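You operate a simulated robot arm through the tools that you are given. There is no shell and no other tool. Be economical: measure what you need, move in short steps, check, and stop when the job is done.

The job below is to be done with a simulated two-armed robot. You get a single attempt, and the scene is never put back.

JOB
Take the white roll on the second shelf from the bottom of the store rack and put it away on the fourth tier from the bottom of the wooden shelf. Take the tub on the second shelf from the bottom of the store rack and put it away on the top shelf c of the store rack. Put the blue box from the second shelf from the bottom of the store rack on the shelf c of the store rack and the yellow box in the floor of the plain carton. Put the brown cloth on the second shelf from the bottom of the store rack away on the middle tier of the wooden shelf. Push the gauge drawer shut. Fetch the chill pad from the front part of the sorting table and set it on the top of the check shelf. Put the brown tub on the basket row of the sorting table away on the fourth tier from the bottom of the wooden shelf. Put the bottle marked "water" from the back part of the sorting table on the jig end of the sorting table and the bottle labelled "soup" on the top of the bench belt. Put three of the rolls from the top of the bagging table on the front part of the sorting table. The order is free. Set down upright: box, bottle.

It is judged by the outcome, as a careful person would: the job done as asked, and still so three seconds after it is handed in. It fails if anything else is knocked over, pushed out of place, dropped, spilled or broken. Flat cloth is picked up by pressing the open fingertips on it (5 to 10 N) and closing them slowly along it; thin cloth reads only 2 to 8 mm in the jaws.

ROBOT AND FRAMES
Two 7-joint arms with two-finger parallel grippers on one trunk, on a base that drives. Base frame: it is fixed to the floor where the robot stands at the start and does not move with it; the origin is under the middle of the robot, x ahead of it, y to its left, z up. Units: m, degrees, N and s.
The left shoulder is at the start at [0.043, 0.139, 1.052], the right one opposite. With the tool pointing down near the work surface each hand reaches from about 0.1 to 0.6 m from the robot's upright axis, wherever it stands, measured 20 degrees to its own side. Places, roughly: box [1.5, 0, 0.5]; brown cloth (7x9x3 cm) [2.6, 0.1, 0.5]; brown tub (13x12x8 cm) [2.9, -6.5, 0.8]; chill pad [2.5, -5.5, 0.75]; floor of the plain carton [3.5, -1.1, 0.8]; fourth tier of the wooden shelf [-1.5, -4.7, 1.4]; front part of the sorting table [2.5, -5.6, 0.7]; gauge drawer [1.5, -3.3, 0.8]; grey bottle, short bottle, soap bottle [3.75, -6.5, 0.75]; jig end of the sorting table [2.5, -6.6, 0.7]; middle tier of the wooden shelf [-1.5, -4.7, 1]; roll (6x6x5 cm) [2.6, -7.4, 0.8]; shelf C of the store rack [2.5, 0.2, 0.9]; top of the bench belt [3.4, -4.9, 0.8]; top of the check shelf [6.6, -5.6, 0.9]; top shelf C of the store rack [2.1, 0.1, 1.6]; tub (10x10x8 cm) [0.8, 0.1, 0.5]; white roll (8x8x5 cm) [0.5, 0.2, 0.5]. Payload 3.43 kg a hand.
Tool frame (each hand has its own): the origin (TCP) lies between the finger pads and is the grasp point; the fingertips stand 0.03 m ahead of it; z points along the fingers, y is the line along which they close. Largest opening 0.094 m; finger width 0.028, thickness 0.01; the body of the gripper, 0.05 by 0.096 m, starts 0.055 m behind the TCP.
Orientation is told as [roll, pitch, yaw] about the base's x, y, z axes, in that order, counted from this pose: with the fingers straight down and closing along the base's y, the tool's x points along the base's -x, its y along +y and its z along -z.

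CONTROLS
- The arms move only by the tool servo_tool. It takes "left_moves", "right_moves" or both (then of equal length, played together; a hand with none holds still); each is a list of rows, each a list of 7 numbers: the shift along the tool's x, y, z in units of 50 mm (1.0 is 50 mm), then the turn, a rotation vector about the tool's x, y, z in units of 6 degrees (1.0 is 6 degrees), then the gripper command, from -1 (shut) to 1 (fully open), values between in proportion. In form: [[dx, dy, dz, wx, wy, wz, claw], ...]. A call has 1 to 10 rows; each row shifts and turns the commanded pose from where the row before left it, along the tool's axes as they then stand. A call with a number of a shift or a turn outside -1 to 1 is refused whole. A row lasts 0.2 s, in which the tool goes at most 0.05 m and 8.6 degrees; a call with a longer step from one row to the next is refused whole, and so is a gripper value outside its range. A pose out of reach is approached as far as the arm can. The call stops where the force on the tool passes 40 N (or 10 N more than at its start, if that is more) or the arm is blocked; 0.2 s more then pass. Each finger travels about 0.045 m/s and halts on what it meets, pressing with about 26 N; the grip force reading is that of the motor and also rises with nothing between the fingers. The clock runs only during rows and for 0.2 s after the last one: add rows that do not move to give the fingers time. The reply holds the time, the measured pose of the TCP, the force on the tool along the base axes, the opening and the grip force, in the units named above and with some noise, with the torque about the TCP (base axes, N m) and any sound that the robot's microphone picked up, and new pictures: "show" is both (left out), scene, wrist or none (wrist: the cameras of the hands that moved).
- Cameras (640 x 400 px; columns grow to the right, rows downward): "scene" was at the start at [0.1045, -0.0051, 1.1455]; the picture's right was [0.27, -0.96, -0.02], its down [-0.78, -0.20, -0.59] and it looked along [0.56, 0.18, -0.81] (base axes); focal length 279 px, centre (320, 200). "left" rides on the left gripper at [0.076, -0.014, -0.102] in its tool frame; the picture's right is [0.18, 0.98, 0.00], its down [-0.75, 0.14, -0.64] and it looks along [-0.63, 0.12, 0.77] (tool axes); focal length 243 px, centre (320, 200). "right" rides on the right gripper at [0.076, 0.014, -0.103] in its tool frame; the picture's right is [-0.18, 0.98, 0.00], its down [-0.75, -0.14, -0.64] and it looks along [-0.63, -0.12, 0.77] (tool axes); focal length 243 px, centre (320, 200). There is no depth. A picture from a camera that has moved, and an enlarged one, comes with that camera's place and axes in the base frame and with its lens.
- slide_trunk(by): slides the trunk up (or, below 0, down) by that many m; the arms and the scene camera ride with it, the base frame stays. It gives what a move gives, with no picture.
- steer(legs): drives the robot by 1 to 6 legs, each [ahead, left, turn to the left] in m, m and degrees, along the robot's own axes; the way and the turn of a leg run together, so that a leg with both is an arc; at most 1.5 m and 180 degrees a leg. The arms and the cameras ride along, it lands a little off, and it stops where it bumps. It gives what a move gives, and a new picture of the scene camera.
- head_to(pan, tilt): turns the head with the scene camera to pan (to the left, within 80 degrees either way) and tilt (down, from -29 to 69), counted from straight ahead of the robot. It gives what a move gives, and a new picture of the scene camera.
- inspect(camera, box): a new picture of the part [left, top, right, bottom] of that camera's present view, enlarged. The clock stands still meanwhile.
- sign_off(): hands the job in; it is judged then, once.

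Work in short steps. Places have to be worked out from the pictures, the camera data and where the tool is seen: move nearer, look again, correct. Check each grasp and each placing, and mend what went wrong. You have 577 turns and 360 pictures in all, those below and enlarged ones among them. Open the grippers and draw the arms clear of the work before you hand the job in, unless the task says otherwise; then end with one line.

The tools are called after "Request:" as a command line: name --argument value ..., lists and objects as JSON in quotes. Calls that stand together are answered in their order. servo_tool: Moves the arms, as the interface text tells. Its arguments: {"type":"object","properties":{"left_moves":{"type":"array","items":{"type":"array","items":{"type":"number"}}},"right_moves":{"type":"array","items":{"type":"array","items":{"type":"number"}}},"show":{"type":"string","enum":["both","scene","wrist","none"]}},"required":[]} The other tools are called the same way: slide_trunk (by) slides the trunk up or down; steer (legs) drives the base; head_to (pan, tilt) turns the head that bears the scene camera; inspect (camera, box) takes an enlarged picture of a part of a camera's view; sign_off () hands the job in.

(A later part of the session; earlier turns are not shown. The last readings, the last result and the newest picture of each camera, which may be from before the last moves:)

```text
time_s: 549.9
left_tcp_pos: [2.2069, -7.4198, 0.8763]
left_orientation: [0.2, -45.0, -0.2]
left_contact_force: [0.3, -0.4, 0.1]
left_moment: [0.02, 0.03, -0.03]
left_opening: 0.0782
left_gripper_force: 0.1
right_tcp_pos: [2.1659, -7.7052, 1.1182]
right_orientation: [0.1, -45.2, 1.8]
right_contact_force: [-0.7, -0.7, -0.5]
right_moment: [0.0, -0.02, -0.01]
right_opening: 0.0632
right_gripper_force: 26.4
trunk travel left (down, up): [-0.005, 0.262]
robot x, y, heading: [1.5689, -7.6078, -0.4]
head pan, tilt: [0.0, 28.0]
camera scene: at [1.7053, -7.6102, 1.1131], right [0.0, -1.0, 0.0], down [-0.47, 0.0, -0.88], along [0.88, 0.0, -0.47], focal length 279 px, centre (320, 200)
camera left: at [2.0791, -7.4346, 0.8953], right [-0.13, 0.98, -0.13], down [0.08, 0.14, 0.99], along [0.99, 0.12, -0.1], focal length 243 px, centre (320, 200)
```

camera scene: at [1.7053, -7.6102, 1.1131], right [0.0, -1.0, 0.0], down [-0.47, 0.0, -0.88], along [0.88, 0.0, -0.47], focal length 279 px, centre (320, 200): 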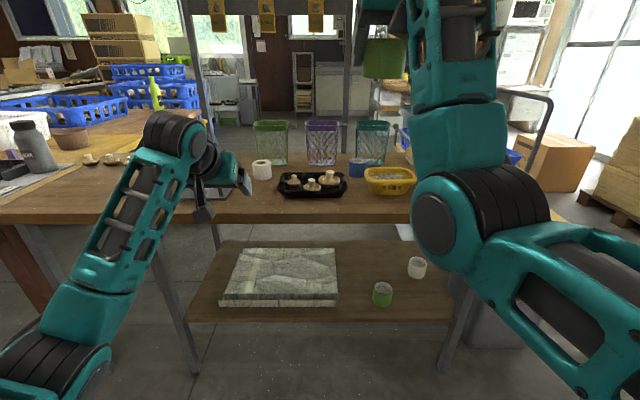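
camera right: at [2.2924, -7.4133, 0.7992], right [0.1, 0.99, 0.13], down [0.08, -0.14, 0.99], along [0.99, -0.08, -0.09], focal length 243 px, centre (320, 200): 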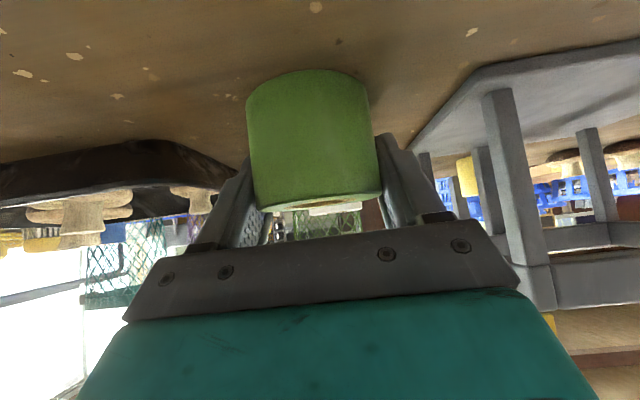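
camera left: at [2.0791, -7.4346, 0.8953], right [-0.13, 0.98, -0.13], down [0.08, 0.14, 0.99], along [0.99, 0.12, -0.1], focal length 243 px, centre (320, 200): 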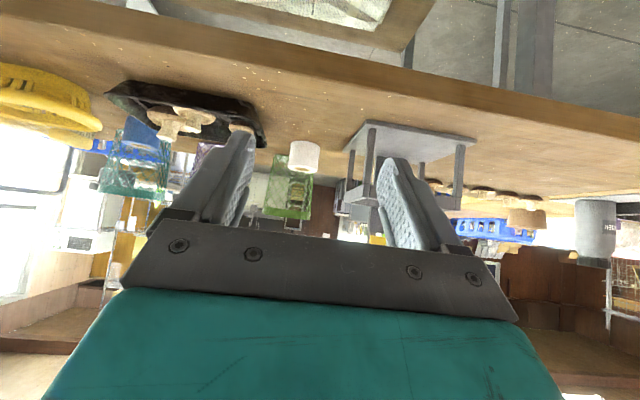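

White roll centre (2.588, −7.418). Drive 0.383 and lower.

Request:
steer --legs '[[0.383, 0, 0]]'

Request:
servo_tool --left_moves '[[0.45, 0, 0.45, 0, 0, 0, 0.66], [0.45, 0, 0.45, 0, 0, 0, 0.66], [0, 0, 0, 0, 0, 0, 0.66]]' --show "wrist"

```text
time_s: 552.3
left_tcp_pos: [2.592, -7.4219, 0.8755]
left_orientation: [0.2, -45.0, -0.3]
left_contact_force: [0.2, -1.2, 0.2]
left_moment: [-0.01, -0.02, -0.02]
left_opening: 0.078
left_gripper_force: 0.0
right_tcp_pos: [2.5498, -7.7075, 1.1178]
right_orientation: [0.0, -45.1, 1.8]
right_contact_force: [0.3, -0.1, -0.3]
right_moment: [0.01, -0.01, 0.03]
right_opening: 0.0634
right_gripper_force: 26.1
trunk travel left (down, up): [-0.005, 0.262]
robot x, y, heading: [1.9555, -7.6132, 0.0]
head pan, tilt: [0.0, 28.0]
camera scene: at [2.0905, -7.6117, 1.1131], right [0.0, -1.0, 0.0], down [-0.47, 0.0, -0.88], along [0.88, 0.0, -0.47], focal length 279 px, centre (320, 200)
```

scene: 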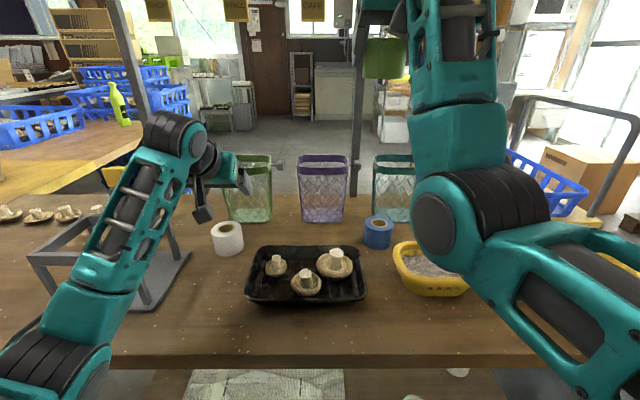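

```text
time_s: 553.1
left_tcp_pos: [2.5904, -7.4203, 0.8126]
left_orientation: [0.1, -44.9, -0.3]
left_contact_force: [-0.3, 0.6, -0.1]
left_moment: [0.03, 0.0, 0.03]
left_opening: 0.0778
left_gripper_force: 0.0
right_tcp_pos: [2.549, -7.7074, 1.1189]
right_orientation: [-0.1, -45.2, 1.9]
right_contact_force: [0.4, 0.0, -1.1]
right_moment: [0.0, 0.02, 0.03]
right_opening: 0.0634
right_gripper_force: 26.5
trunk travel left (down, up): [-0.005, 0.262]
robot x, y, heading: [1.956, -7.6118, -0.4]
head pan, tilt: [0.0, 28.0]
camera left: at [2.4636, -7.4361, 0.8324], right [-0.13, 0.98, -0.13], down [0.08, 0.14, 0.99], along [0.99, 0.12, -0.1], focal length 243 px, centre (320, 200)
```

left: 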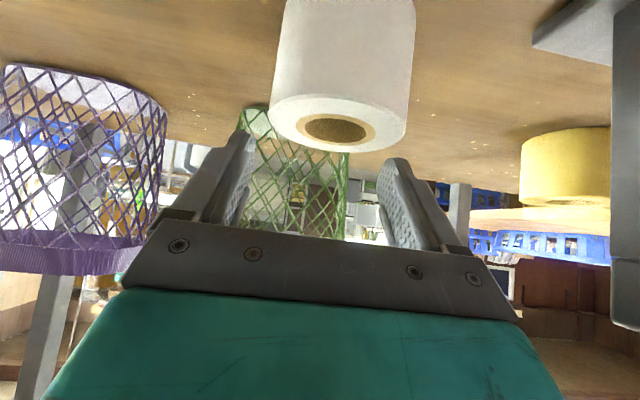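

Request:
servo_tool --left_moves '[[0.21, 0.12, -0.21, 0, 0, 0, 0.66], [0.24, 0, 0.24, 0, 0, 0, 0.66], [0.22, 0, 0.22, 0, 0, 0, 0.66], [0, 0, 0, 0, 0, 0, 0.66]]' --show "wrist"

```text
time_s: 554.1
left_tcp_pos: [2.5779, -7.4148, 0.7797]
left_orientation: [0.1, -45.0, -0.2]
left_contact_force: [-0.1, -0.7, -0.4]
left_moment: [0.0, 0.02, 0.04]
left_opening: 0.0779
left_gripper_force: 0.2
right_tcp_pos: [2.5496, -7.707, 1.1184]
right_orientation: [0.0, -45.2, 1.9]
right_contact_force: [-0.6, -0.5, -0.9]
right_moment: [0.03, 0.0, 0.0]
right_opening: 0.0635
right_gripper_force: 25.4
trunk travel left (down, up): [-0.005, 0.262]
robot x, y, heading: [1.9597, -7.6095, 0.2]
head pan, tilt: [0.0, 28.0]
camera left: at [2.4497, -7.43, 0.7988], right [-0.13, 0.98, -0.13], down [0.08, 0.14, 0.99], along [0.99, 0.12, -0.1], focal length 243 px, centre (320, 200)
```

left: 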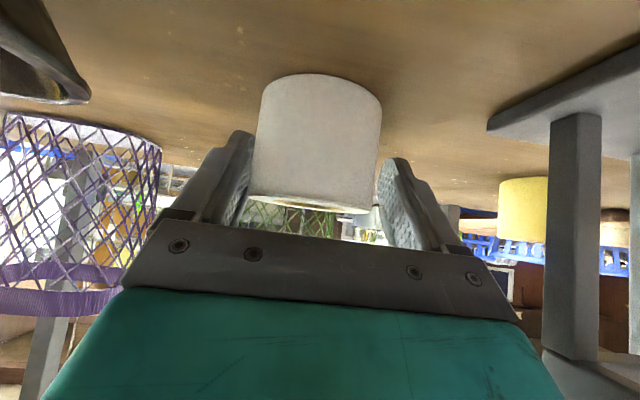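

Centred between the fingers. Close, lift, and back away.

Request:
servo_tool --left_moves '[[0, 0, 0, 0, 0, 0, 0.4], [0, 0, 0, 0, 0, 0, 0.1], [0, 0, 0, 0, 0, 0, -0.3], [0, 0, 0, 0, 0, 0, -0.5], [-0.5, 0, -0.5, 0, 0, 0, -1], [-0.68, 0, -0.68, 0, 0, 0, -1], [-0.68, 0, -0.68, 0, 0, 0, -1], [-0.68, 0, -0.68, 0, 0, 0, -1], [-0.68, 0, -0.68, 0, 0, 0, -1], [0, 0, 0, 0, 0, 0, -1]]' --show "wrist"

```text
time_s: 556.3
left_tcp_pos: [2.5756, -7.4141, 1.0082]
left_orientation: [0.1, -44.9, -0.3]
left_contact_force: [-1.1, 0.7, -0.4]
left_moment: [0.0, 0.0, -0.01]
left_opening: 0.0631
left_gripper_force: 26.0
right_tcp_pos: [2.5512, -7.7076, 1.118]
right_orientation: [0.0, -45.1, 1.7]
right_contact_force: [-0.6, -1.0, -0.1]
right_moment: [-0.01, -0.02, -0.02]
right_opening: 0.0633
right_gripper_force: 25.4
trunk travel left (down, up): [-0.005, 0.262]
robot x, y, heading: [1.9585, -7.613, -0.3]
head pan, tilt: [0.0, 28.0]
camera left: at [2.4489, -7.4303, 1.0271], right [-0.13, 0.98, -0.13], down [0.08, 0.14, 0.99], along [0.99, 0.12, -0.1], focal length 243 px, centre (320, 200)
```

left: 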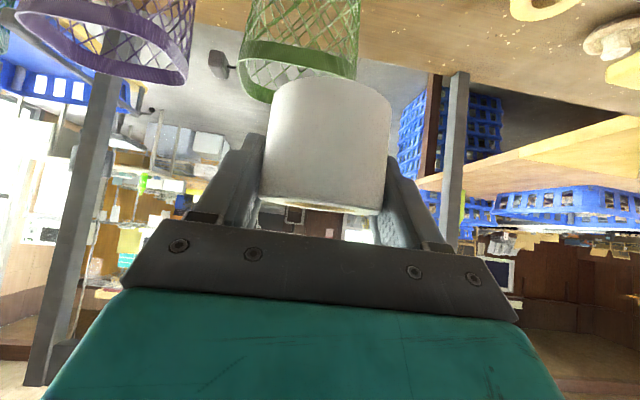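

Got the white roll. I bring the left hand a bit inward, and drive to the front part of the sorting table.

Request:
steer --legs '[[-0.55, 0, 0.3], [0, 1.4, 0], [0, 0.87, 0]]'

Request:
servo_tool --left_moves '[[0, -0.7, 0, 0, 0, 0, -1], [0, -0.7, 0, 0, 0, 0, -1], [0, 0, 0, 0, 0, 0, -1]]' --show "scene"

```text
time_s: 570.4
left_tcp_pos: [2.0661, -5.1547, 1.0069]
left_orientation: [0.0, -45.0, -2.7]
left_contact_force: [-0.4, 0.4, -1.7]
left_moment: [-0.01, 0.01, -0.03]
left_opening: 0.0631
left_gripper_force: 25.9
right_tcp_pos: [2.0275, -5.4446, 1.1186]
right_orientation: [-0.1, -45.2, -0.6]
right_contact_force: [0.1, 0.0, -1.1]
right_moment: [0.02, -0.04, -0.03]
right_opening: 0.0632
right_gripper_force: 26.4
trunk travel left (down, up): [-0.005, 0.262]
robot x, y, heading: [1.4393, -5.3213, -2.5]
head pan, tilt: [0.0, 28.0]
camera scene: at [1.5725, -5.3295, 1.1131], right [-0.05, -1.0, 0.0], down [-0.47, 0.02, -0.88], along [0.88, -0.04, -0.47], focal length 279 px, centre (320, 200)
```

scene: 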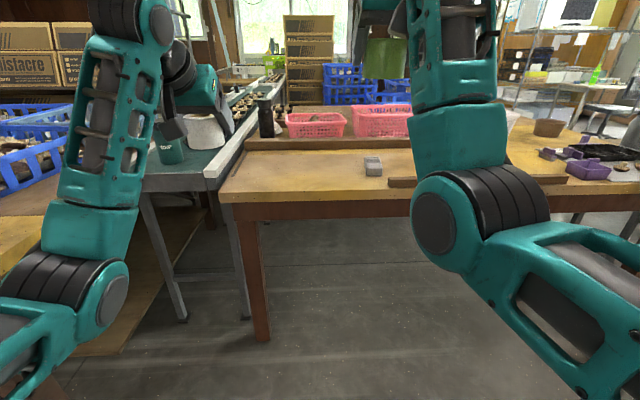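

```text
time_s: 571.2
left_tcp_pos: [2.0624, -5.225, 1.0071]
left_orientation: [0.1, -45.0, -2.7]
left_contact_force: [-0.6, -0.4, -0.3]
left_moment: [0.0, -0.01, 0.0]
left_opening: 0.0631
left_gripper_force: 25.8
right_tcp_pos: [2.0278, -5.4436, 1.1185]
right_orientation: [0.0, -45.2, -0.6]
right_contact_force: [0.2, -0.4, -1.2]
right_moment: [-0.04, -0.02, 0.03]
right_opening: 0.0634
right_gripper_force: 26.1
trunk travel left (down, up): [-0.005, 0.262]
robot x, y, heading: [1.4416, -5.3252, -2.6]
head pan, tilt: [0.0, 28.0]
camera scene: at [1.5725, -5.3296, 1.1131], right [-0.05, -1.0, 0.0], down [-0.47, 0.02, -0.88], along [0.88, -0.04, -0.47], focal length 279 px, centre (320, 200)
```

scene: 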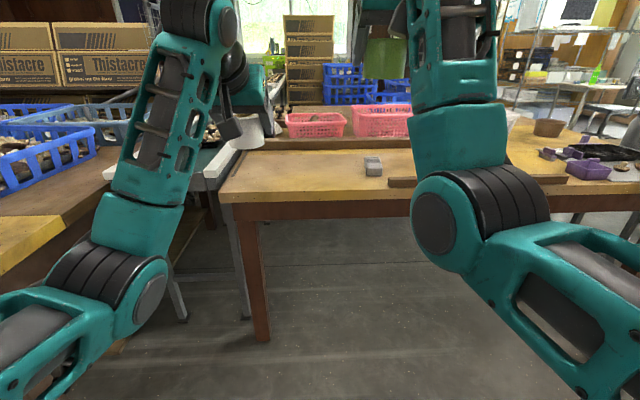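

Request:
steer --legs '[[0.45, 0, 2.6]]'

Request:
servo_tool --left_moves '[[0.68, 0, 0.68, 0, 0, 0, -1], [0.68, 0, 0.68, 0, 0, 0, -1], [0.68, 0, 0.68, 0, 0, 0, -1], [0.6, 0, 0.6, 0, 0, 0, -1], [0, 0, 0, 0, 0, 0, -1], [0, 0, 0, 0, 0, 0, -1], [0, 0, 0, 0, 0, 0, -1]]' --right_moves '[[0.68, 0, 0.68, 0, 0, 0, -1], [0.68, 0, 0.68, 0, 0, 0, -1], [0.68, 0, 0.68, 0, 0, 0, -1], [0.68, 0, 0.68, 0, 0, 0, -1], [0.68, 0, 0.68, 0, 0, 0, -1], [0.68, 0, 0.68, 0, 0, 0, -1], [0.2, 0, 0.2, 0, 0, 0, -1]]'

```text
time_s: 573.9
left_tcp_pos: [2.4993, -5.2123, 1.0067]
left_orientation: [0.1, -45.0, -0.4]
left_contact_force: [0.4, -0.9, -1.4]
left_moment: [0.01, -0.02, -0.02]
left_opening: 0.0632
left_gripper_force: 25.4
right_tcp_pos: [2.4734, -5.4342, 1.1189]
right_orientation: [-0.1, -45.3, 1.6]
right_contact_force: [0.0, -0.3, -1.0]
right_moment: [0.02, -0.05, 0.0]
right_opening: 0.0633
right_gripper_force: 25.4
trunk travel left (down, up): [-0.005, 0.262]
robot x, y, heading: [1.8795, -5.3303, -0.4]
head pan, tilt: [0.0, 28.0]
camera scene: at [2.0137, -5.3364, 1.1131], right [-0.01, -1.0, 0.0], down [-0.47, 0.0, -0.88], along [0.88, -0.01, -0.47], focal length 279 px, centre (320, 200)
```

scene: 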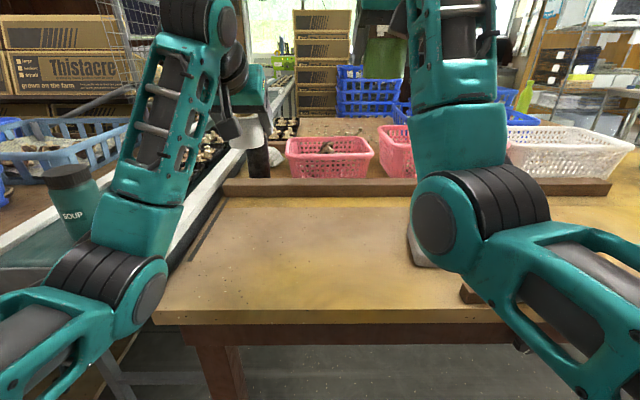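

```text
time_s: 575.5
left_tcp_pos: [2.4998, -5.2108, 0.8212]
left_orientation: [0.0, -45.2, -0.4]
left_contact_force: [0.2, 0.7, -0.6]
left_moment: [0.01, -0.02, 0.02]
left_opening: 0.0633
left_gripper_force: 25.5
right_tcp_pos: [2.4756, -5.4339, 0.8152]
right_orientation: [-0.1, -45.2, 1.6]
right_contact_force: [0.7, 0.1, -0.8]
right_moment: [-0.02, 0.0, 0.01]
right_opening: 0.0632
right_gripper_force: 26.5
trunk travel left (down, up): [-0.005, 0.262]
robot x, y, heading: [1.8786, -5.3395, -0.3]
head pan, tilt: [0.0, 28.0]
camera scene: at [2.0137, -5.3364, 1.1131], right [-0.01, -1.0, 0.0], down [-0.47, 0.0, -0.88], along [0.88, -0.01, -0.47], focal length 279 px, centre (320, 200)
camera right: at [2.348, -5.4242, 0.8339], right [0.1, 0.99, 0.13], down [0.08, -0.14, 0.99], along [0.99, -0.09, -0.09], focal length 243 px, centre (320, 200)
camera left: at [2.373, -5.2255, 0.841], right [-0.12, 0.98, -0.13], down [0.08, 0.14, 0.99], along [0.99, 0.11, -0.1], focal length 243 px, centre (320, 200)
```

scene: 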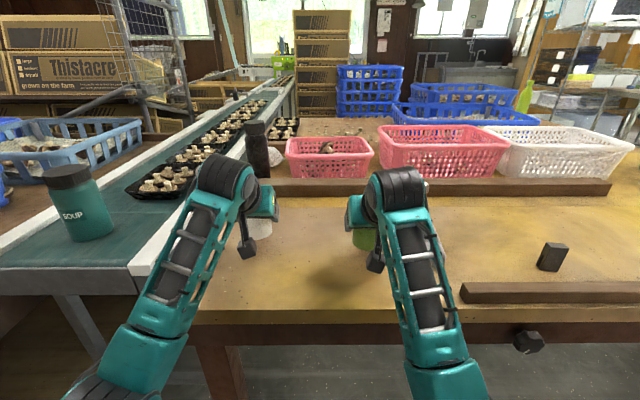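
right: 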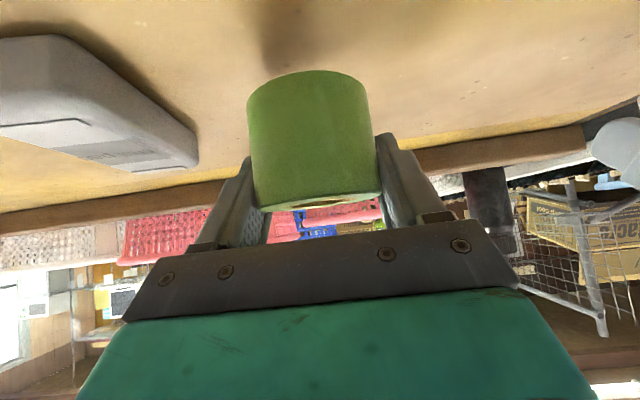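
left: 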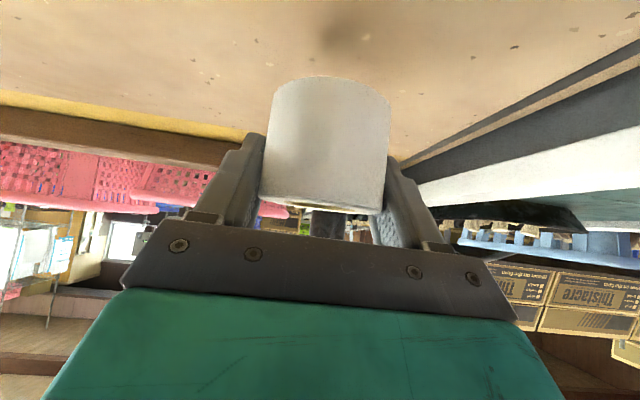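

Request:
servo_tool --left_moves '[[0.28, 0, 0.28, 0, 0, 0, -1], [0.14, 0, 0.14, 0, 0, 0, -1], [0, 0, 0, 0, 0, 0, -1]]' --right_moves '[[0.25, 0, 0.25, 0, 0, 0, -1], [0.1, 0, 0.1, 0, 0, 0, -1], [0, 0, 0, 0, 0, 0, -1]]' --show "none"

Request:
servo_tool --left_moves '[[0.07, 0, 0.07, 0, 0, 0, -1], [0, 0, 0, 0, 0, 0, -1]]' --right_moves '[[0.07, 0, 0.07, 0, 0, 0, -1], [0, 0, 0, 0, 0, 0, -1]]' --show "none"

Request:
servo_tool --left_moves '[[0.06, 0, 0.06, 0, 0, 0, -1], [0, 0, 0, 0, 0, 0, -1]]' --right_moves '[[0.06, 0, 0.06, 0, 0, 0, -1], [0, 0, 0, 0, 0, 0, -1]]' --show "none"

```text
time_s: 576.2
left_tcp_pos: [2.5003, -5.2117, 0.7919]
left_orientation: [0.1, -45.0, -0.4]
left_contact_force: [-0.2, 0.0, -0.8]
left_moment: [0.0, 0.0, 0.0]
left_opening: 0.0632
left_gripper_force: 26.1
right_tcp_pos: [2.4748, -5.4344, 0.7928]
right_orientation: [0.0, -45.2, 1.7]
right_contact_force: [1.2, -1.2, -0.9]
right_moment: [0.02, -0.01, 0.0]
right_opening: 0.0632
right_gripper_force: 25.6
trunk travel left (down, up): [-0.005, 0.262]
robot x, y, heading: [1.8804, -5.3374, -0.3]
head pan, tilt: [0.0, 28.0]
```

```text
time_s: 576.9
left_tcp_pos: [2.5001, -5.2111, 0.7871]
left_orientation: [0.0, -45.0, -0.5]
left_contact_force: [-0.7, -0.2, -0.8]
left_moment: [0.0, -0.02, 0.05]
left_opening: 0.0633
left_gripper_force: 26.3
right_tcp_pos: [2.4758, -5.435, 0.7861]
right_orientation: [0.0, -45.2, 1.6]
right_contact_force: [0.3, 0.1, -0.8]
right_moment: [-0.02, -0.03, -0.03]
right_opening: 0.0631
right_gripper_force: 26.0
trunk travel left (down, up): [-0.005, 0.262]
robot x, y, heading: [1.8797, -5.3381, -0.3]
head pan, tilt: [0.0, 28.0]
```

```text
time_s: 577.5
left_tcp_pos: [2.4997, -5.21, 0.782]
left_orientation: [0.1, -45.0, -0.4]
left_contact_force: [-0.5, 0.2, -1.5]
left_moment: [-0.01, -0.03, -0.03]
left_opening: 0.0635
left_gripper_force: 26.2
right_tcp_pos: [2.4746, -5.434, 0.7824]
right_orientation: [0.1, -45.2, 1.7]
right_contact_force: [-0.5, -0.8, -0.5]
right_moment: [0.0, 0.0, 0.02]
right_opening: 0.0633
right_gripper_force: 26.5
trunk travel left (down, up): [-0.005, 0.262]
robot x, y, heading: [1.8766, -5.3381, -0.3]
head pan, tilt: [0.0, 28.0]
```

Request:
servo_tool --left_moves '[[0.06, 0, 0.06, 0, 0, 0, -1], [0, 0, 0, 0, 0, 0, -1]]' --right_moves '[[0.06, 0, 0.06, 0, 0, 0, -1], [0, 0, 0, 0, 0, 0, -1]]' --show "none"

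Request:
servo_tool --left_moves '[[0.06, 0, 0.06, 0, 0, 0, -1], [0, 0, 0, 0, 0, 0, -1]]' --right_moves '[[0.06, 0, 0.06, 0, 0, 0, -1], [0, 0, 0, 0, 0, 0, -1]]' --show "none"

Request:
servo_tool --left_moves '[[0.06, 0, 0.06, 0, 0, 0, -1], [0, 0, 0, 0, 0, 0, -1]]' --right_moves '[[0.06, 0, 0.06, 0, 0, 0, -1], [0, 0, 0, 0, 0, 0, -1]]' --show "none"

```text
time_s: 578.0
left_tcp_pos: [2.4986, -5.2107, 0.7795]
left_orientation: [0.1, -45.3, -0.4]
left_contact_force: [1.6, 1.1, 2.0]
left_moment: [0.08, 0.02, -0.05]
left_opening: 0.0633
left_gripper_force: 26.4
right_tcp_pos: [2.4758, -5.434, 0.78]
right_orientation: [0.0, -45.6, 1.6]
right_contact_force: [1.3, -1.0, 9.9]
right_moment: [-0.13, 0.42, 0.04]
right_opening: 0.0634
right_gripper_force: 25.7
trunk travel left (down, up): [-0.005, 0.262]
robot x, y, heading: [1.8787, -5.3396, -0.3]
head pan, tilt: [0.0, 28.0]
```

```text
time_s: 578.6
left_tcp_pos: [2.4992, -5.2122, 0.78]
left_orientation: [0.0, -45.6, -0.4]
left_contact_force: [-0.5, 1.6, 18.0]
left_moment: [0.1, 0.36, 0.01]
left_opening: 0.0634
left_gripper_force: 25.7
right_tcp_pos: [2.4739, -5.4332, 0.7781]
right_orientation: [0.0, -45.8, 1.6]
right_contact_force: [6.2, -0.5, 17.4]
right_moment: [-0.07, -0.01, 0.03]
right_opening: 0.0636
right_gripper_force: 25.9
trunk travel left (down, up): [-0.005, 0.262]
robot x, y, heading: [1.8822, -5.3344, -0.3]
head pan, tilt: [0.0, 28.0]
```

```text
time_s: 579.2
left_tcp_pos: [2.4978, -5.2114, 0.7725]
left_orientation: [0.2, -45.5, -0.4]
left_contact_force: [3.8, 4.0, 18.8]
left_moment: [0.03, 0.02, -0.02]
left_opening: 0.0634
left_gripper_force: 26.2
right_tcp_pos: [2.4731, -5.4339, 0.7728]
right_orientation: [0.0, -45.6, 1.6]
right_contact_force: [0.2, -2.0, 18.3]
right_moment: [0.03, 0.21, 0.09]
right_opening: 0.0637
right_gripper_force: 26.7
trunk travel left (down, up): [-0.005, 0.262]
robot x, y, heading: [1.8773, -5.3344, -0.3]
head pan, tilt: [0.0, 28.0]
```

Both rolls are down. Unload, open moderately, and lift the hands straight up.

Request:
servo_tool --left_moves '[[-0.08, 0, -0.08, 0, 0, 0, -1], [0, 0, 0, 0, 0, 0, 0.6], [0, 0, 0, 0, 0, 0, 0.7], [0, 0, 0, 0, 0, 0, 0.7], [-0.5, 0, -0.5, 0, 0, 0, 0.7], [-0.6, 0, -0.6, 0, 0, 0, 0.7], [-0.6, 0, -0.6, 0, 0, 0, 0.7], [-0.6, 0, -0.6, 0, 0, 0, 0.7], [0, 0, 0, 0, 0, 0, 0.7]]' --right_moves '[[-0.08, 0, -0.08, 0, 0, 0, -1], [0, 0, 0, 0, 0, 0, 0.6], [0, 0, 0, 0, 0, 0, 0.7], [0, 0, 0, 0, 0, 0, 0.7], [-0.5, 0, -0.5, 0, 0, 0, 0.7], [-0.6, 0, -0.6, 0, 0, 0, 0.7], [-0.6, 0, -0.6, 0, 0, 0, 0.7], [-0.6, 0, -0.6, 0, 0, 0, 0.7], [0, 0, 0, 0, 0, 0, 0.7]]' --show "scene"

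```text
time_s: 581.2
left_tcp_pos: [2.5004, -5.2102, 0.9401]
left_orientation: [0.1, -45.0, -0.4]
left_contact_force: [-0.9, 0.8, 0.3]
left_moment: [0.01, 0.01, 0.01]
left_opening: 0.0799
left_gripper_force: 0.1
right_tcp_pos: [2.472, -5.4344, 0.937]
right_orientation: [0.0, -45.2, 1.7]
right_contact_force: [-0.5, 0.0, 0.3]
right_moment: [0.03, -0.01, -0.02]
right_opening: 0.0801
right_gripper_force: 0.2
trunk travel left (down, up): [-0.005, 0.262]
robot x, y, heading: [1.8817, -5.335, -0.3]
head pan, tilt: [0.0, 28.0]
camera scene: at [2.0134, -5.3364, 1.1131], right [-0.01, -1.0, 0.0], down [-0.47, 0.0, -0.88], along [0.88, -0.01, -0.47], focal length 279 px, centre (320, 200)
```

scene: 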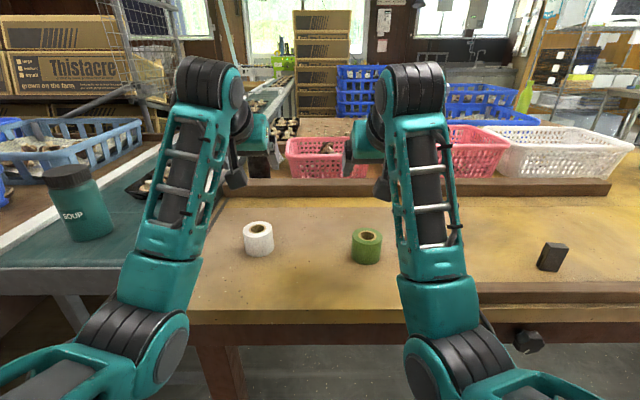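

Two rolls placed. Now the chill pad: back off and look at it.

Request:
steer --legs '[[-0.3, -0.1, 0]]'

Request:
inspect --camera "scene" --box '[260, 130, 480, 260]'

Request:
inspect --camera "right" --box '[0, 0, 640, 400]'

```text
time_s: 583.4
left_tcp_pos: [2.2018, -5.3086, 0.9387]
left_orientation: [0.1, -45.0, -0.6]
left_contact_force: [0.5, 0.2, -0.2]
left_moment: [0.0, -0.01, 0.03]
left_opening: 0.0801
left_gripper_force: 0.0
right_tcp_pos: [2.1735, -5.5313, 0.9362]
right_orientation: [0.0, -45.2, 1.4]
right_contact_force: [-0.4, -0.3, -0.3]
right_moment: [0.01, 0.04, 0.01]
right_opening: 0.08
right_gripper_force: 0.0
trunk travel left (down, up): [-0.005, 0.262]
robot x, y, heading: [1.5807, -5.4337, -0.9]
head pan, tilt: [0.0, 28.0]
camera scene: at [1.7149, -5.4328, 1.1132], right [-0.01, -1.0, 0.0], down [-0.47, 0.01, -0.88], along [0.88, -0.01, -0.47], focal length 279 px, centre (320, 200)
```

scene: 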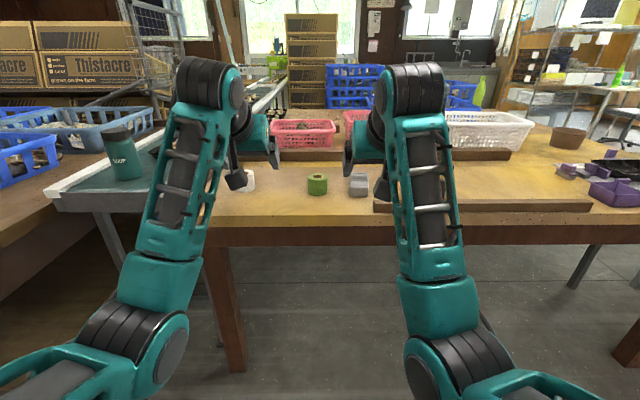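

```text
2.91 times, centred on (370, 195) of scene
camera zoom: at [1.7149, -5.4328, 1.1132], right [-0.01, -1.0, 0.0], down [-0.47, 0.01, -0.88], along [0.88, -0.01, -0.47], focal length 812 px, centre (174, 214)
```

zoom: 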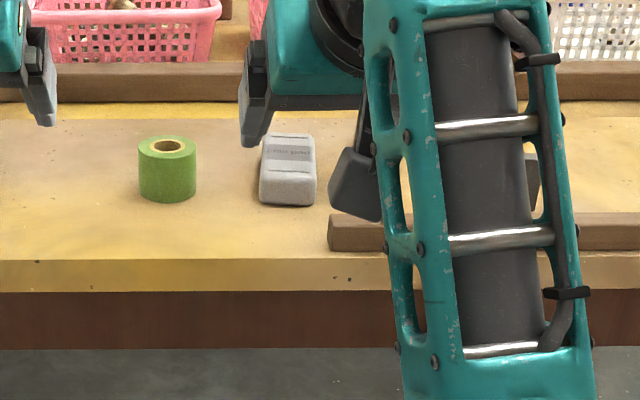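

```text
1.00 times, centred on (320, 200) of right
camera zoom: at [2.0466, -5.521, 0.9554], right [0.1, 0.99, 0.13], down [0.08, -0.14, 0.99], along [0.99, -0.09, -0.09], focal length 243 px, centre (320, 200)
```

zoom: 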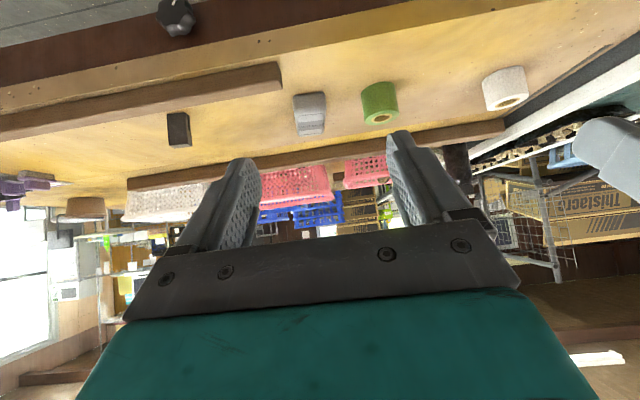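

Chill pad: centre (2.483, −5.557), 5.5 cm wide, 4 cm high. I approach it with the right hand.

Request:
steer --legs '[[0.31, -0.022, 0.9]]'

Request:
servo_tool --right_moves '[[0.6, 0, 0.6, 0, 0, 0, 0.7], [0.6, 0, 0.6, 0, 0, 0, 0.7], [0.4, 0, 0.4, 0, 0, 0, 0.7], [0, 0, 0, 0, 0, 0, 0.7]]' --show "wrist"

```text
time_s: 585.4
left_tcp_pos: [2.5078, -5.3256, 0.9389]
left_orientation: [0.0, -44.9, 0.1]
left_contact_force: [0.7, -0.3, 0.3]
left_moment: [-0.02, -0.06, 0.0]
left_opening: 0.0801
left_gripper_force: 0.0
right_tcp_pos: [2.482, -5.5475, 0.9367]
right_orientation: [0.1, -45.2, 2.2]
right_contact_force: [0.0, -0.8, -0.1]
right_moment: [-0.04, -0.01, 0.0]
right_opening: 0.0797
right_gripper_force: 0.0
trunk travel left (down, up): [-0.005, 0.262]
robot x, y, heading: [1.8893, -5.4534, 0.2]
head pan, tilt: [0.0, 28.0]
camera scene: at [2.0218, -5.4547, 1.1131], right [0.0, -1.0, 0.0], down [-0.47, 0.0, -0.88], along [0.88, 0.0, -0.47], focal length 279 px, centre (320, 200)
```

scene: 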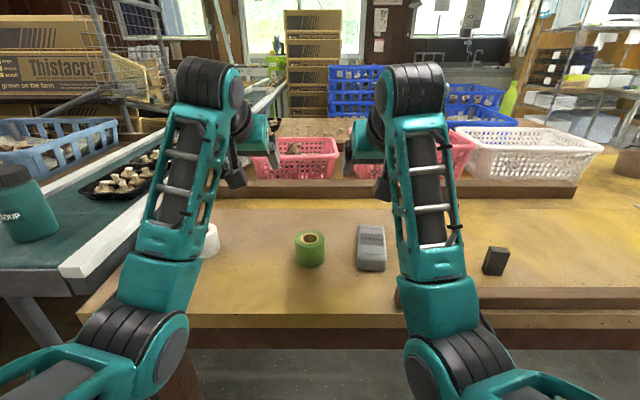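

```text
time_s: 586.4
left_tcp_pos: [2.5075, -5.3248, 0.939]
left_orientation: [0.1, -45.0, 0.1]
left_contact_force: [0.2, 0.3, 0.3]
left_moment: [-0.01, -0.01, -0.01]
left_opening: 0.0796
left_gripper_force: 0.0
right_tcp_pos: [2.4807, -5.5484, 0.824]
right_orientation: [-0.1, -45.3, 2.2]
right_contact_force: [0.3, 0.8, -0.7]
right_moment: [-0.01, 0.0, -0.01]
right_opening: 0.0797
right_gripper_force: 0.0
trunk travel left (down, up): [-0.005, 0.262]
robot x, y, heading: [1.8864, -5.4569, 0.0]
head pan, tilt: [0.0, 28.0]
camera right: at [2.3543, -5.5391, 0.8429], right [0.09, 0.99, 0.13], down [0.08, -0.14, 0.99], along [0.99, -0.08, -0.09], focal length 243 px, centre (320, 200)
```

right: 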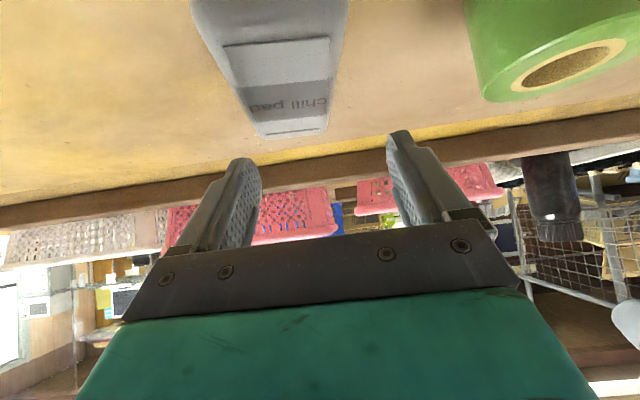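

Request:
servo_tool --right_moves '[[0.36, -0.2, 0.36, 0, 0, 0, 0.7], [0.34, 0, 0.34, 0, 0, 0, 0.7], [0, 0, 0, 0, 0, 0, 0.7]]' --show "wrist"

```text
time_s: 587.2
left_tcp_pos: [2.508, -5.3235, 0.9403]
left_orientation: [0.1, -45.1, 0.0]
left_contact_force: [0.1, 0.8, -0.1]
left_moment: [-0.01, 0.01, -0.01]
left_opening: 0.0799
left_gripper_force: 0.1
right_tcp_pos: [2.4828, -5.5573, 0.7747]
right_orientation: [0.0, -45.2, 2.2]
right_contact_force: [-0.6, 1.1, -0.8]
right_moment: [-0.01, -0.03, 0.03]
right_opening: 0.0797
right_gripper_force: 0.2
trunk travel left (down, up): [-0.005, 0.262]
robot x, y, heading: [1.8882, -5.4541, 0.1]
head pan, tilt: [0.0, 28.0]
camera right: at [2.3544, -5.549, 0.7934], right [0.09, 0.99, 0.13], down [0.08, -0.14, 0.99], along [0.99, -0.08, -0.09], focal length 243 px, centre (320, 200)
```

right: 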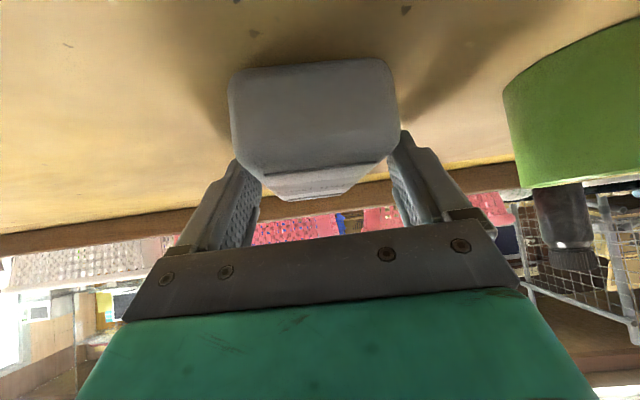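

Request:
servo_tool --right_moves '[[0.04, 0, 0.04, 0, 0, 0, 0.6], [0, 0, 0, 0, 0, 0, 0.4], [0, 0, 0, 0, 0, 0, 0.2], [0, 0, 0, 0, 0, 0, -0.1], [0, 0, 0, 0, 0, 0, -0.5], [0, 0, 0, 0, 0, 0, -1], [0, 0, 0, 0, 0, 0, -1], [-0.4, 0, -0.4, 0, 0, 0, -1], [-0.4, 0, -0.4, 0, 0, 0, -1], [0, 0, 0, 0, 0, 0, -1]]' --show "wrist"

```text
time_s: 589.4
left_tcp_pos: [2.5088, -5.3253, 0.9376]
left_orientation: [0.1, -45.0, 0.1]
left_contact_force: [0.7, 0.3, -0.5]
left_moment: [-0.02, 0.01, 0.02]
left_opening: 0.0799
left_gripper_force: 0.0
right_tcp_pos: [2.4827, -5.5596, 0.828]
right_orientation: [0.1, -45.2, 2.2]
right_contact_force: [-0.7, -0.8, -1.7]
right_moment: [0.01, 0.0, 0.01]
right_opening: 0.0601
right_gripper_force: 26.3
trunk travel left (down, up): [-0.005, 0.262]
robot x, y, heading: [1.8883, -5.4511, 0.1]
head pan, tilt: [0.0, 28.0]
camera right: at [2.3553, -5.549, 0.8468], right [0.09, 0.99, 0.13], down [0.08, -0.14, 0.99], along [0.99, -0.08, -0.09], focal length 243 px, centre (320, 200)
```

right: 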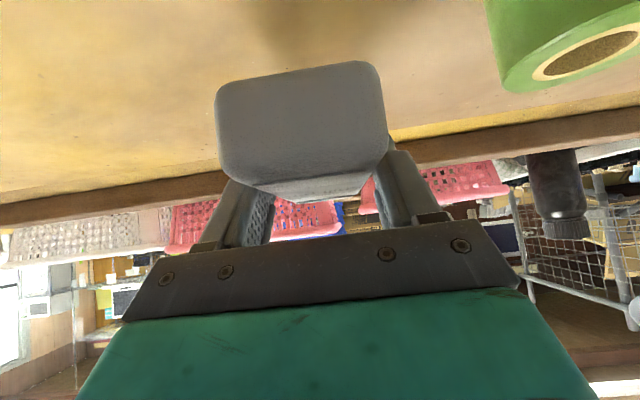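

Chill pad held. Before going east, I'll fetch the third (blue) roll with the left hand. Raise the right hand, extend the left 5 cm and drive to the bagging table.

Request:
servo_tool --left_moves '[[-0.7, 0, 0.7, 0, 0, 0, 0.66], [-0.1, 0, -0.1, 0, 0, 0, 0.66], [0, 0, 0, 0, 0, 0, 0.66], [0, 0, 0, 0, 0, 0, 0.66], [0, 0, 0, 0, 0, 0, 0.66], [0, 0, 0, 0, 0, 0, 0.66], [0, 0, 0, 0, 0, 0, 0.66]]' --right_moves '[[-0.68, 0, -0.68, 0, 0, 0, -1], [-0.68, 0, -0.68, 0, 0, 0, -1], [-0.68, 0, -0.68, 0, 0, 0, -1], [-0.68, 0, -0.68, 0, 0, 0, -1], [-0.68, 0, -0.68, 0, 0, 0, -1], [-0.68, 0, -0.68, 0, 0, 0, -1], [0, 0, 0, 0, 0, 0, -1]]' --show "none"

Request:
steer --legs '[[-0.5, 0, 0], [0, -1.4, 0], [0, -1.0, 0], [0.25, 0, 0]]'

Request:
inspect --camera "left" --box '[0, 0, 640, 400]'

```text
time_s: 591.0
left_tcp_pos: [2.5564, -5.3232, 0.9456]
left_orientation: [0.0, -45.0, 0.1]
left_contact_force: [-0.3, 1.0, -1.0]
left_moment: [-0.01, 0.0, 0.01]
left_opening: 0.078
left_gripper_force: 0.0
right_tcp_pos: [2.4805, -5.5564, 1.1159]
right_orientation: [0.0, -45.2, 2.2]
right_contact_force: [1.1, 0.6, -3.0]
right_moment: [0.02, -0.03, 0.0]
right_opening: 0.0602
right_gripper_force: 26.3
trunk travel left (down, up): [-0.005, 0.262]
robot x, y, heading: [1.8887, -5.4545, 0.1]
head pan, tilt: [0.0, 28.0]
```

```text
time_s: 606.7
left_tcp_pos: [2.3353, -7.7024, 0.9464]
left_orientation: [0.1, -45.1, 0.8]
left_contact_force: [1.0, 0.7, -0.5]
left_moment: [-0.02, -0.02, 0.03]
left_opening: 0.078
left_gripper_force: 0.0
right_tcp_pos: [2.2615, -7.9367, 1.1179]
right_orientation: [-0.1, -45.2, 2.9]
right_contact_force: [-0.6, 0.2, -1.5]
right_moment: [0.01, 0.0, 0.02]
right_opening: 0.0601
right_gripper_force: 25.8
trunk travel left (down, up): [-0.005, 0.262]
robot x, y, heading: [1.6681, -7.8459, 0.9]
head pan, tilt: [0.0, 28.0]
camera scene: at [1.8013, -7.8407, 1.1131], right [0.01, -1.0, 0.0], down [-0.47, -0.01, -0.88], along [0.88, 0.01, -0.47], focal length 279 px, centre (320, 200)
```

scene: 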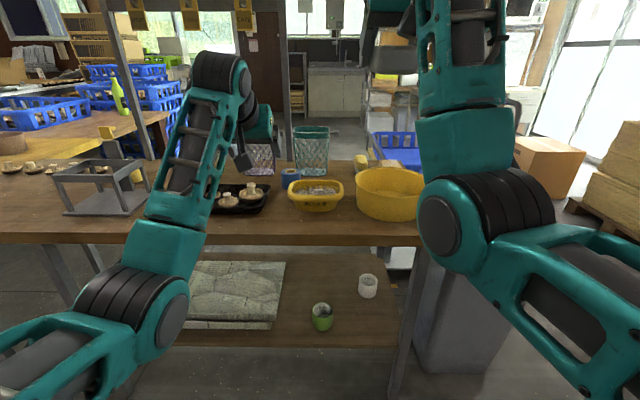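

```text
1.00 times, centred on (320, 200) of left
camera zoom: at [2.2079, -7.7199, 0.965], right [-0.15, 0.98, -0.13], down [0.08, 0.14, 0.99], along [0.99, 0.13, -0.1], focal length 243 px, centre (320, 200)
```

zoom: 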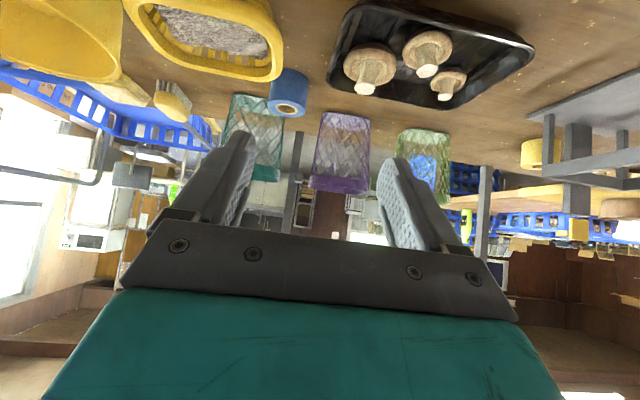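

Request:
steer --legs '[[0.252, -0.03, -0.9]]'

Request:
servo_tool --left_moves '[[0.6, 0, 0.6, 0, 0, 0, 0.66], [0.6, 0, 0.6, 0, 0, 0, 0.66], [0.6, 0, 0.6, 0, 0, 0, 0.66], [0, 0, 0, 0, 0, 0, 0.66]]' --show "wrist"

```text
time_s: 608.5
left_tcp_pos: [2.5869, -7.7409, 0.9456]
left_orientation: [0.1, -45.0, -0.1]
left_contact_force: [0.3, 0.4, 0.5]
left_moment: [0.0, 0.03, 0.03]
left_opening: 0.0782
left_gripper_force: 0.1
right_tcp_pos: [2.509, -7.973, 1.1166]
right_orientation: [0.0, -45.3, 2.0]
right_contact_force: [0.0, -1.1, -1.7]
right_moment: [0.02, 0.0, -0.01]
right_opening: 0.06
right_gripper_force: 26.2
trunk travel left (down, up): [-0.005, 0.262]
robot x, y, heading: [1.9171, -7.8715, -0.1]
head pan, tilt: [0.0, 28.0]
camera scene: at [2.0517, -7.8709, 1.1131], right [0.0, -1.0, 0.0], down [-0.47, 0.0, -0.88], along [0.88, 0.0, -0.47], focal length 279 px, centre (320, 200)
```

scene: 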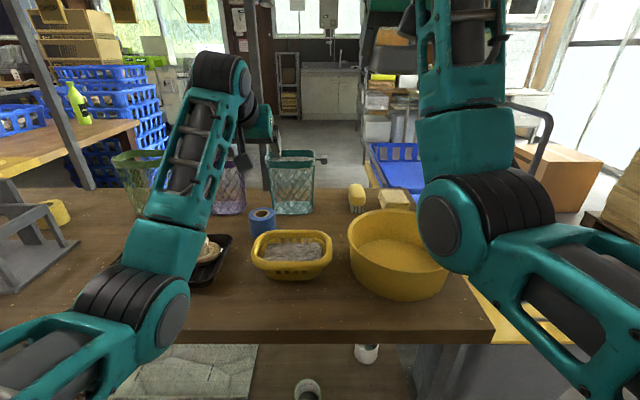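

```text
time_s: 609.5
left_tcp_pos: [2.5873, -7.7408, 0.8184]
left_orientation: [0.2, -45.1, -0.1]
left_contact_force: [0.7, -0.6, -0.6]
left_moment: [0.03, -0.03, 0.02]
left_opening: 0.0778
left_gripper_force: 0.0
right_tcp_pos: [2.5095, -7.9732, 1.1167]
right_orientation: [0.0, -45.3, 2.0]
right_contact_force: [-0.1, 0.0, -2.2]
right_moment: [-0.04, 0.04, 0.02]
right_opening: 0.0601
right_gripper_force: 26.0
trunk travel left (down, up): [-0.005, 0.262]
robot x, y, heading: [1.9163, -7.8701, -0.2]
head pan, tilt: [0.0, 28.0]
camera left: at [2.4605, -7.7554, 0.8374], right [-0.13, 0.98, -0.13], down [0.08, 0.14, 0.99], along [0.99, 0.12, -0.1], focal length 243 px, centre (320, 200)
```

left: 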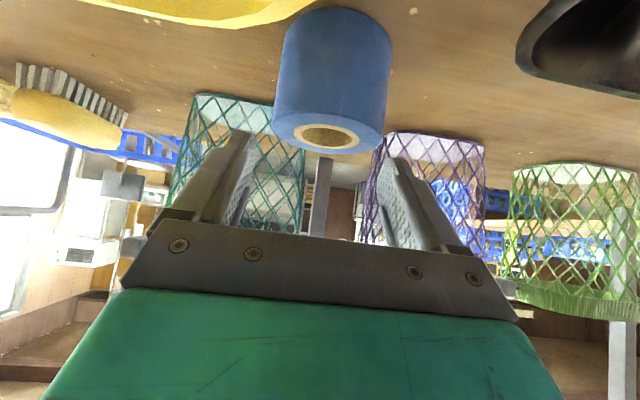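

Centred. Lower, close, lift.

Request:
servo_tool --left_moves '[[0.28, 0, 0.26, 0, 0, 0, 0.66], [0.28, 0, 0.24, 0, 0, 0, 0.66], [0, 0, 0, 0, 0, 0, 0.5], [0, 0, 0, 0, 0, 0, 0.1], [0, 0, 0, 0, 0, 0, -0.3], [0, 0, 0, 0, 0, 0, -0.5], [-0.5, 0, -0.5, 0, 0, 0, -1], [-0.68, 0, -0.68, 0, 0, 0, -1], [-0.68, 0, -0.68, 0, 0, 0, -1], [-0.68, 0, -0.68, 0, 0, 0, -1]]' --show "wrist"

```text
time_s: 610.4
left_tcp_pos: [2.5855, -7.7385, 0.7918]
left_orientation: [0.1, -46.3, 0.1]
left_contact_force: [-1.7, 2.7, 15.4]
left_moment: [-0.14, 2.04, -0.44]
left_opening: 0.0598
left_gripper_force: 7.2
right_tcp_pos: [2.5088, -7.9734, 1.1157]
right_orientation: [0.0, -45.3, 2.2]
right_contact_force: [0.6, 0.5, -1.6]
right_moment: [-0.01, 0.01, -0.03]
right_opening: 0.0595
right_gripper_force: 25.9
trunk travel left (down, up): [-0.005, 0.262]
robot x, y, heading: [1.9126, -7.8682, 0.0]
head pan, tilt: [0.0, 28.0]
stopped in row 4 (left hand): the force on the tool passed its limit (the readings are from after the stop); the commanded pose is now the measured one
camera left: at [2.4588, -7.7546, 0.8088], right [-0.13, 0.98, -0.13], down [0.06, 0.14, 0.99], along [0.99, 0.12, -0.07], focal length 243 px, centre (320, 200)
```

left: 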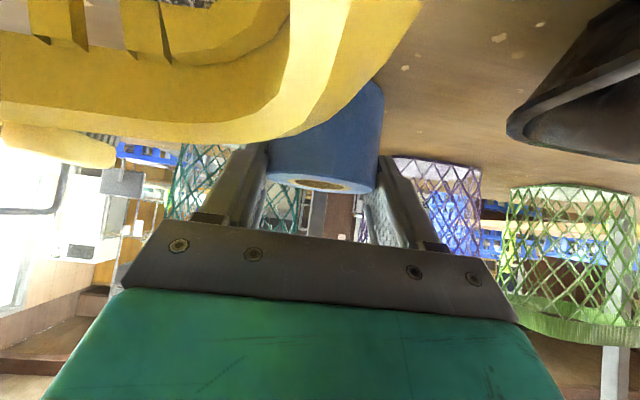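

The bracket touched the yellow scoop's rim. The roll is already between the fingers at its upper half, so I close here and lift straight up.

Request:
servo_tool --left_moves '[[-0.04, 0, -0.04, 0, 0, 0, -0.6], [0, 0, 0, 0, 0, 0, -1], [0, 0, 0, 0, 0, 0, -1], [-0.3, 0, -0.3, 0, 0, 0, -1], [0, 0, 0, 0, 0, 0, -1]]' --show "wrist"

```text
time_s: 611.6
left_tcp_pos: [2.5848, -7.739, 0.8111]
left_orientation: [0.1, -45.7, 0.0]
left_contact_force: [-0.7, 0.0, -1.1]
left_moment: [0.02, -0.01, -0.01]
left_opening: 0.0595
left_gripper_force: 26.0
right_tcp_pos: [2.5094, -7.9745, 1.1165]
right_orientation: [0.1, -45.2, 2.1]
right_contact_force: [-0.4, -1.0, -1.1]
right_moment: [-0.01, 0.02, -0.01]
right_opening: 0.0597
right_gripper_force: 26.0
trunk travel left (down, up): [-0.005, 0.262]
robot x, y, heading: [1.9206, -7.8711, 0.2]
head pan, tilt: [0.0, 28.0]
camera left: at [2.458, -7.755, 0.8291], right [-0.13, 0.98, -0.13], down [0.07, 0.14, 0.99], along [0.99, 0.12, -0.08], focal length 243 px, centre (320, 200)
```

left: 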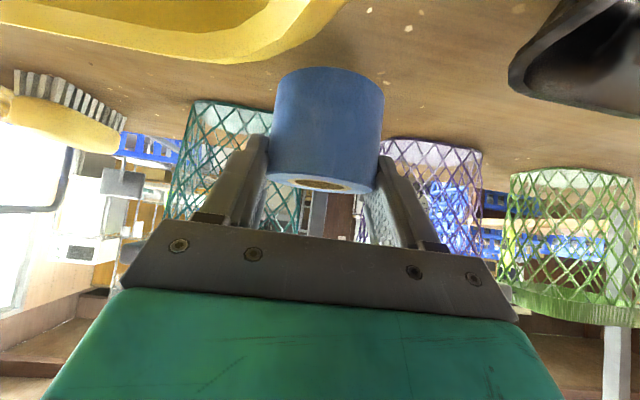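

Roll is held. Raise and back off, checking the scoop.

Request:
servo_tool --left_moves '[[-0.68, 0, -0.68, 0, 0, 0, -1], [-0.68, 0, -0.68, 0, 0, 0, -1], [-0.68, 0, -0.68, 0, 0, 0, -1], [-0.68, 0, -0.68, 0, 0, 0, -1], [0, 0, 0, 0, 0, 0, -1]]' --show "none"

Request:
steer --legs '[[-0.25, 0, 0]]'

```text
time_s: 612.8
left_tcp_pos: [2.5834, -7.742, 1.0038]
left_orientation: [0.1, -45.8, 0.0]
left_contact_force: [0.5, 0.2, -1.6]
left_moment: [-0.02, 0.04, 0.03]
left_opening: 0.0593
left_gripper_force: 26.2
right_tcp_pos: [2.5098, -7.9732, 1.1165]
right_orientation: [-0.1, -45.3, 2.2]
right_contact_force: [0.6, 0.0, -2.0]
right_moment: [-0.02, 0.0, 0.02]
right_opening: 0.0599
right_gripper_force: 26.2
trunk travel left (down, up): [-0.005, 0.262]
robot x, y, heading: [1.9182, -7.8752, -0.2]
head pan, tilt: [0.0, 28.0]
```

```text
time_s: 614.6
left_tcp_pos: [2.3349, -7.7413, 1.0034]
left_orientation: [0.1, -45.9, 0.0]
left_contact_force: [0.1, -0.1, 0.1]
left_moment: [0.0, 0.0, 0.0]
left_opening: 0.0595
left_gripper_force: 26.1
right_tcp_pos: [2.2586, -7.9749, 1.1174]
right_orientation: [-0.1, -45.2, 2.1]
right_contact_force: [-0.1, -0.5, -1.9]
right_moment: [0.02, 0.03, -0.01]
right_opening: 0.06
right_gripper_force: 26.0
trunk travel left (down, up): [-0.005, 0.262]
robot x, y, heading: [1.665, -7.8691, 0.1]
head pan, tilt: [0.0, 28.0]
camera scene: at [1.8021, -7.8706, 1.1131], right [0.0, -1.0, 0.0], down [-0.47, 0.0, -0.88], along [0.88, 0.0, -0.47], focal length 279 px, centre (320, 200)
```

scene: 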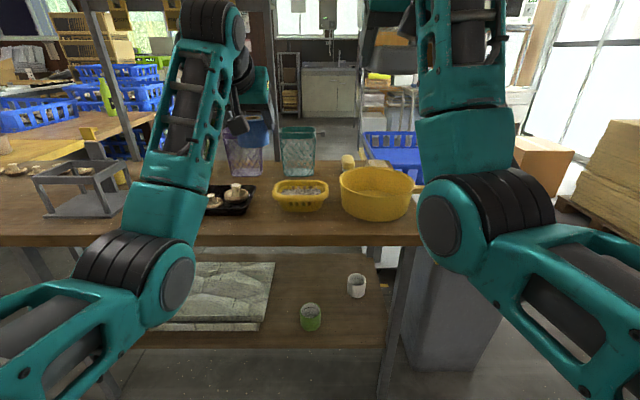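

Scoop unmoved. Now take the blue roll to the front part (2.51, −5.56).

Request:
steer --legs '[[-0.2, 0, 0], [0, 1.4, 0], [0, 0.78, 0]]'

```text
time_s: 626.5
left_tcp_pos: [2.1515, -5.5933, 1.0024]
left_orientation: [0.1, -45.9, -0.4]
left_contact_force: [-0.7, 0.5, -0.4]
left_moment: [-0.01, -0.05, 0.02]
left_opening: 0.0594
left_gripper_force: 25.7
right_tcp_pos: [2.0768, -5.8251, 1.1157]
right_orientation: [0.1, -45.2, 1.8]
right_contact_force: [0.2, 0.1, -2.4]
right_moment: [0.0, 0.02, 0.0]
right_opening: 0.0599
right_gripper_force: 26.6
trunk travel left (down, up): [-0.005, 0.262]
robot x, y, heading: [1.4849, -5.7179, -0.2]
head pan, tilt: [0.0, 28.0]
camera scene: at [1.6183, -5.7193, 1.1131], right [-0.01, -1.0, 0.0], down [-0.47, 0.0, -0.88], along [0.88, -0.01, -0.47], focal length 279 px, centre (320, 200)
```

scene: 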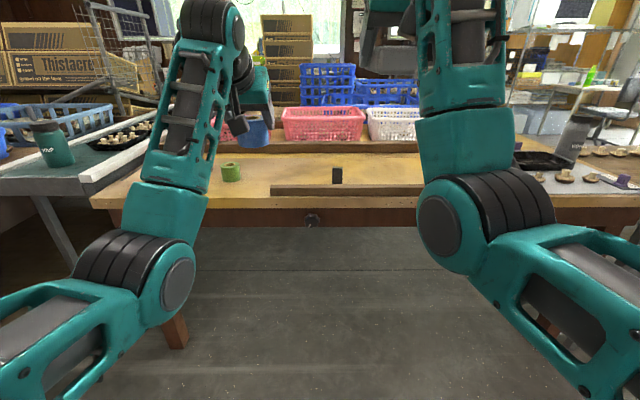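

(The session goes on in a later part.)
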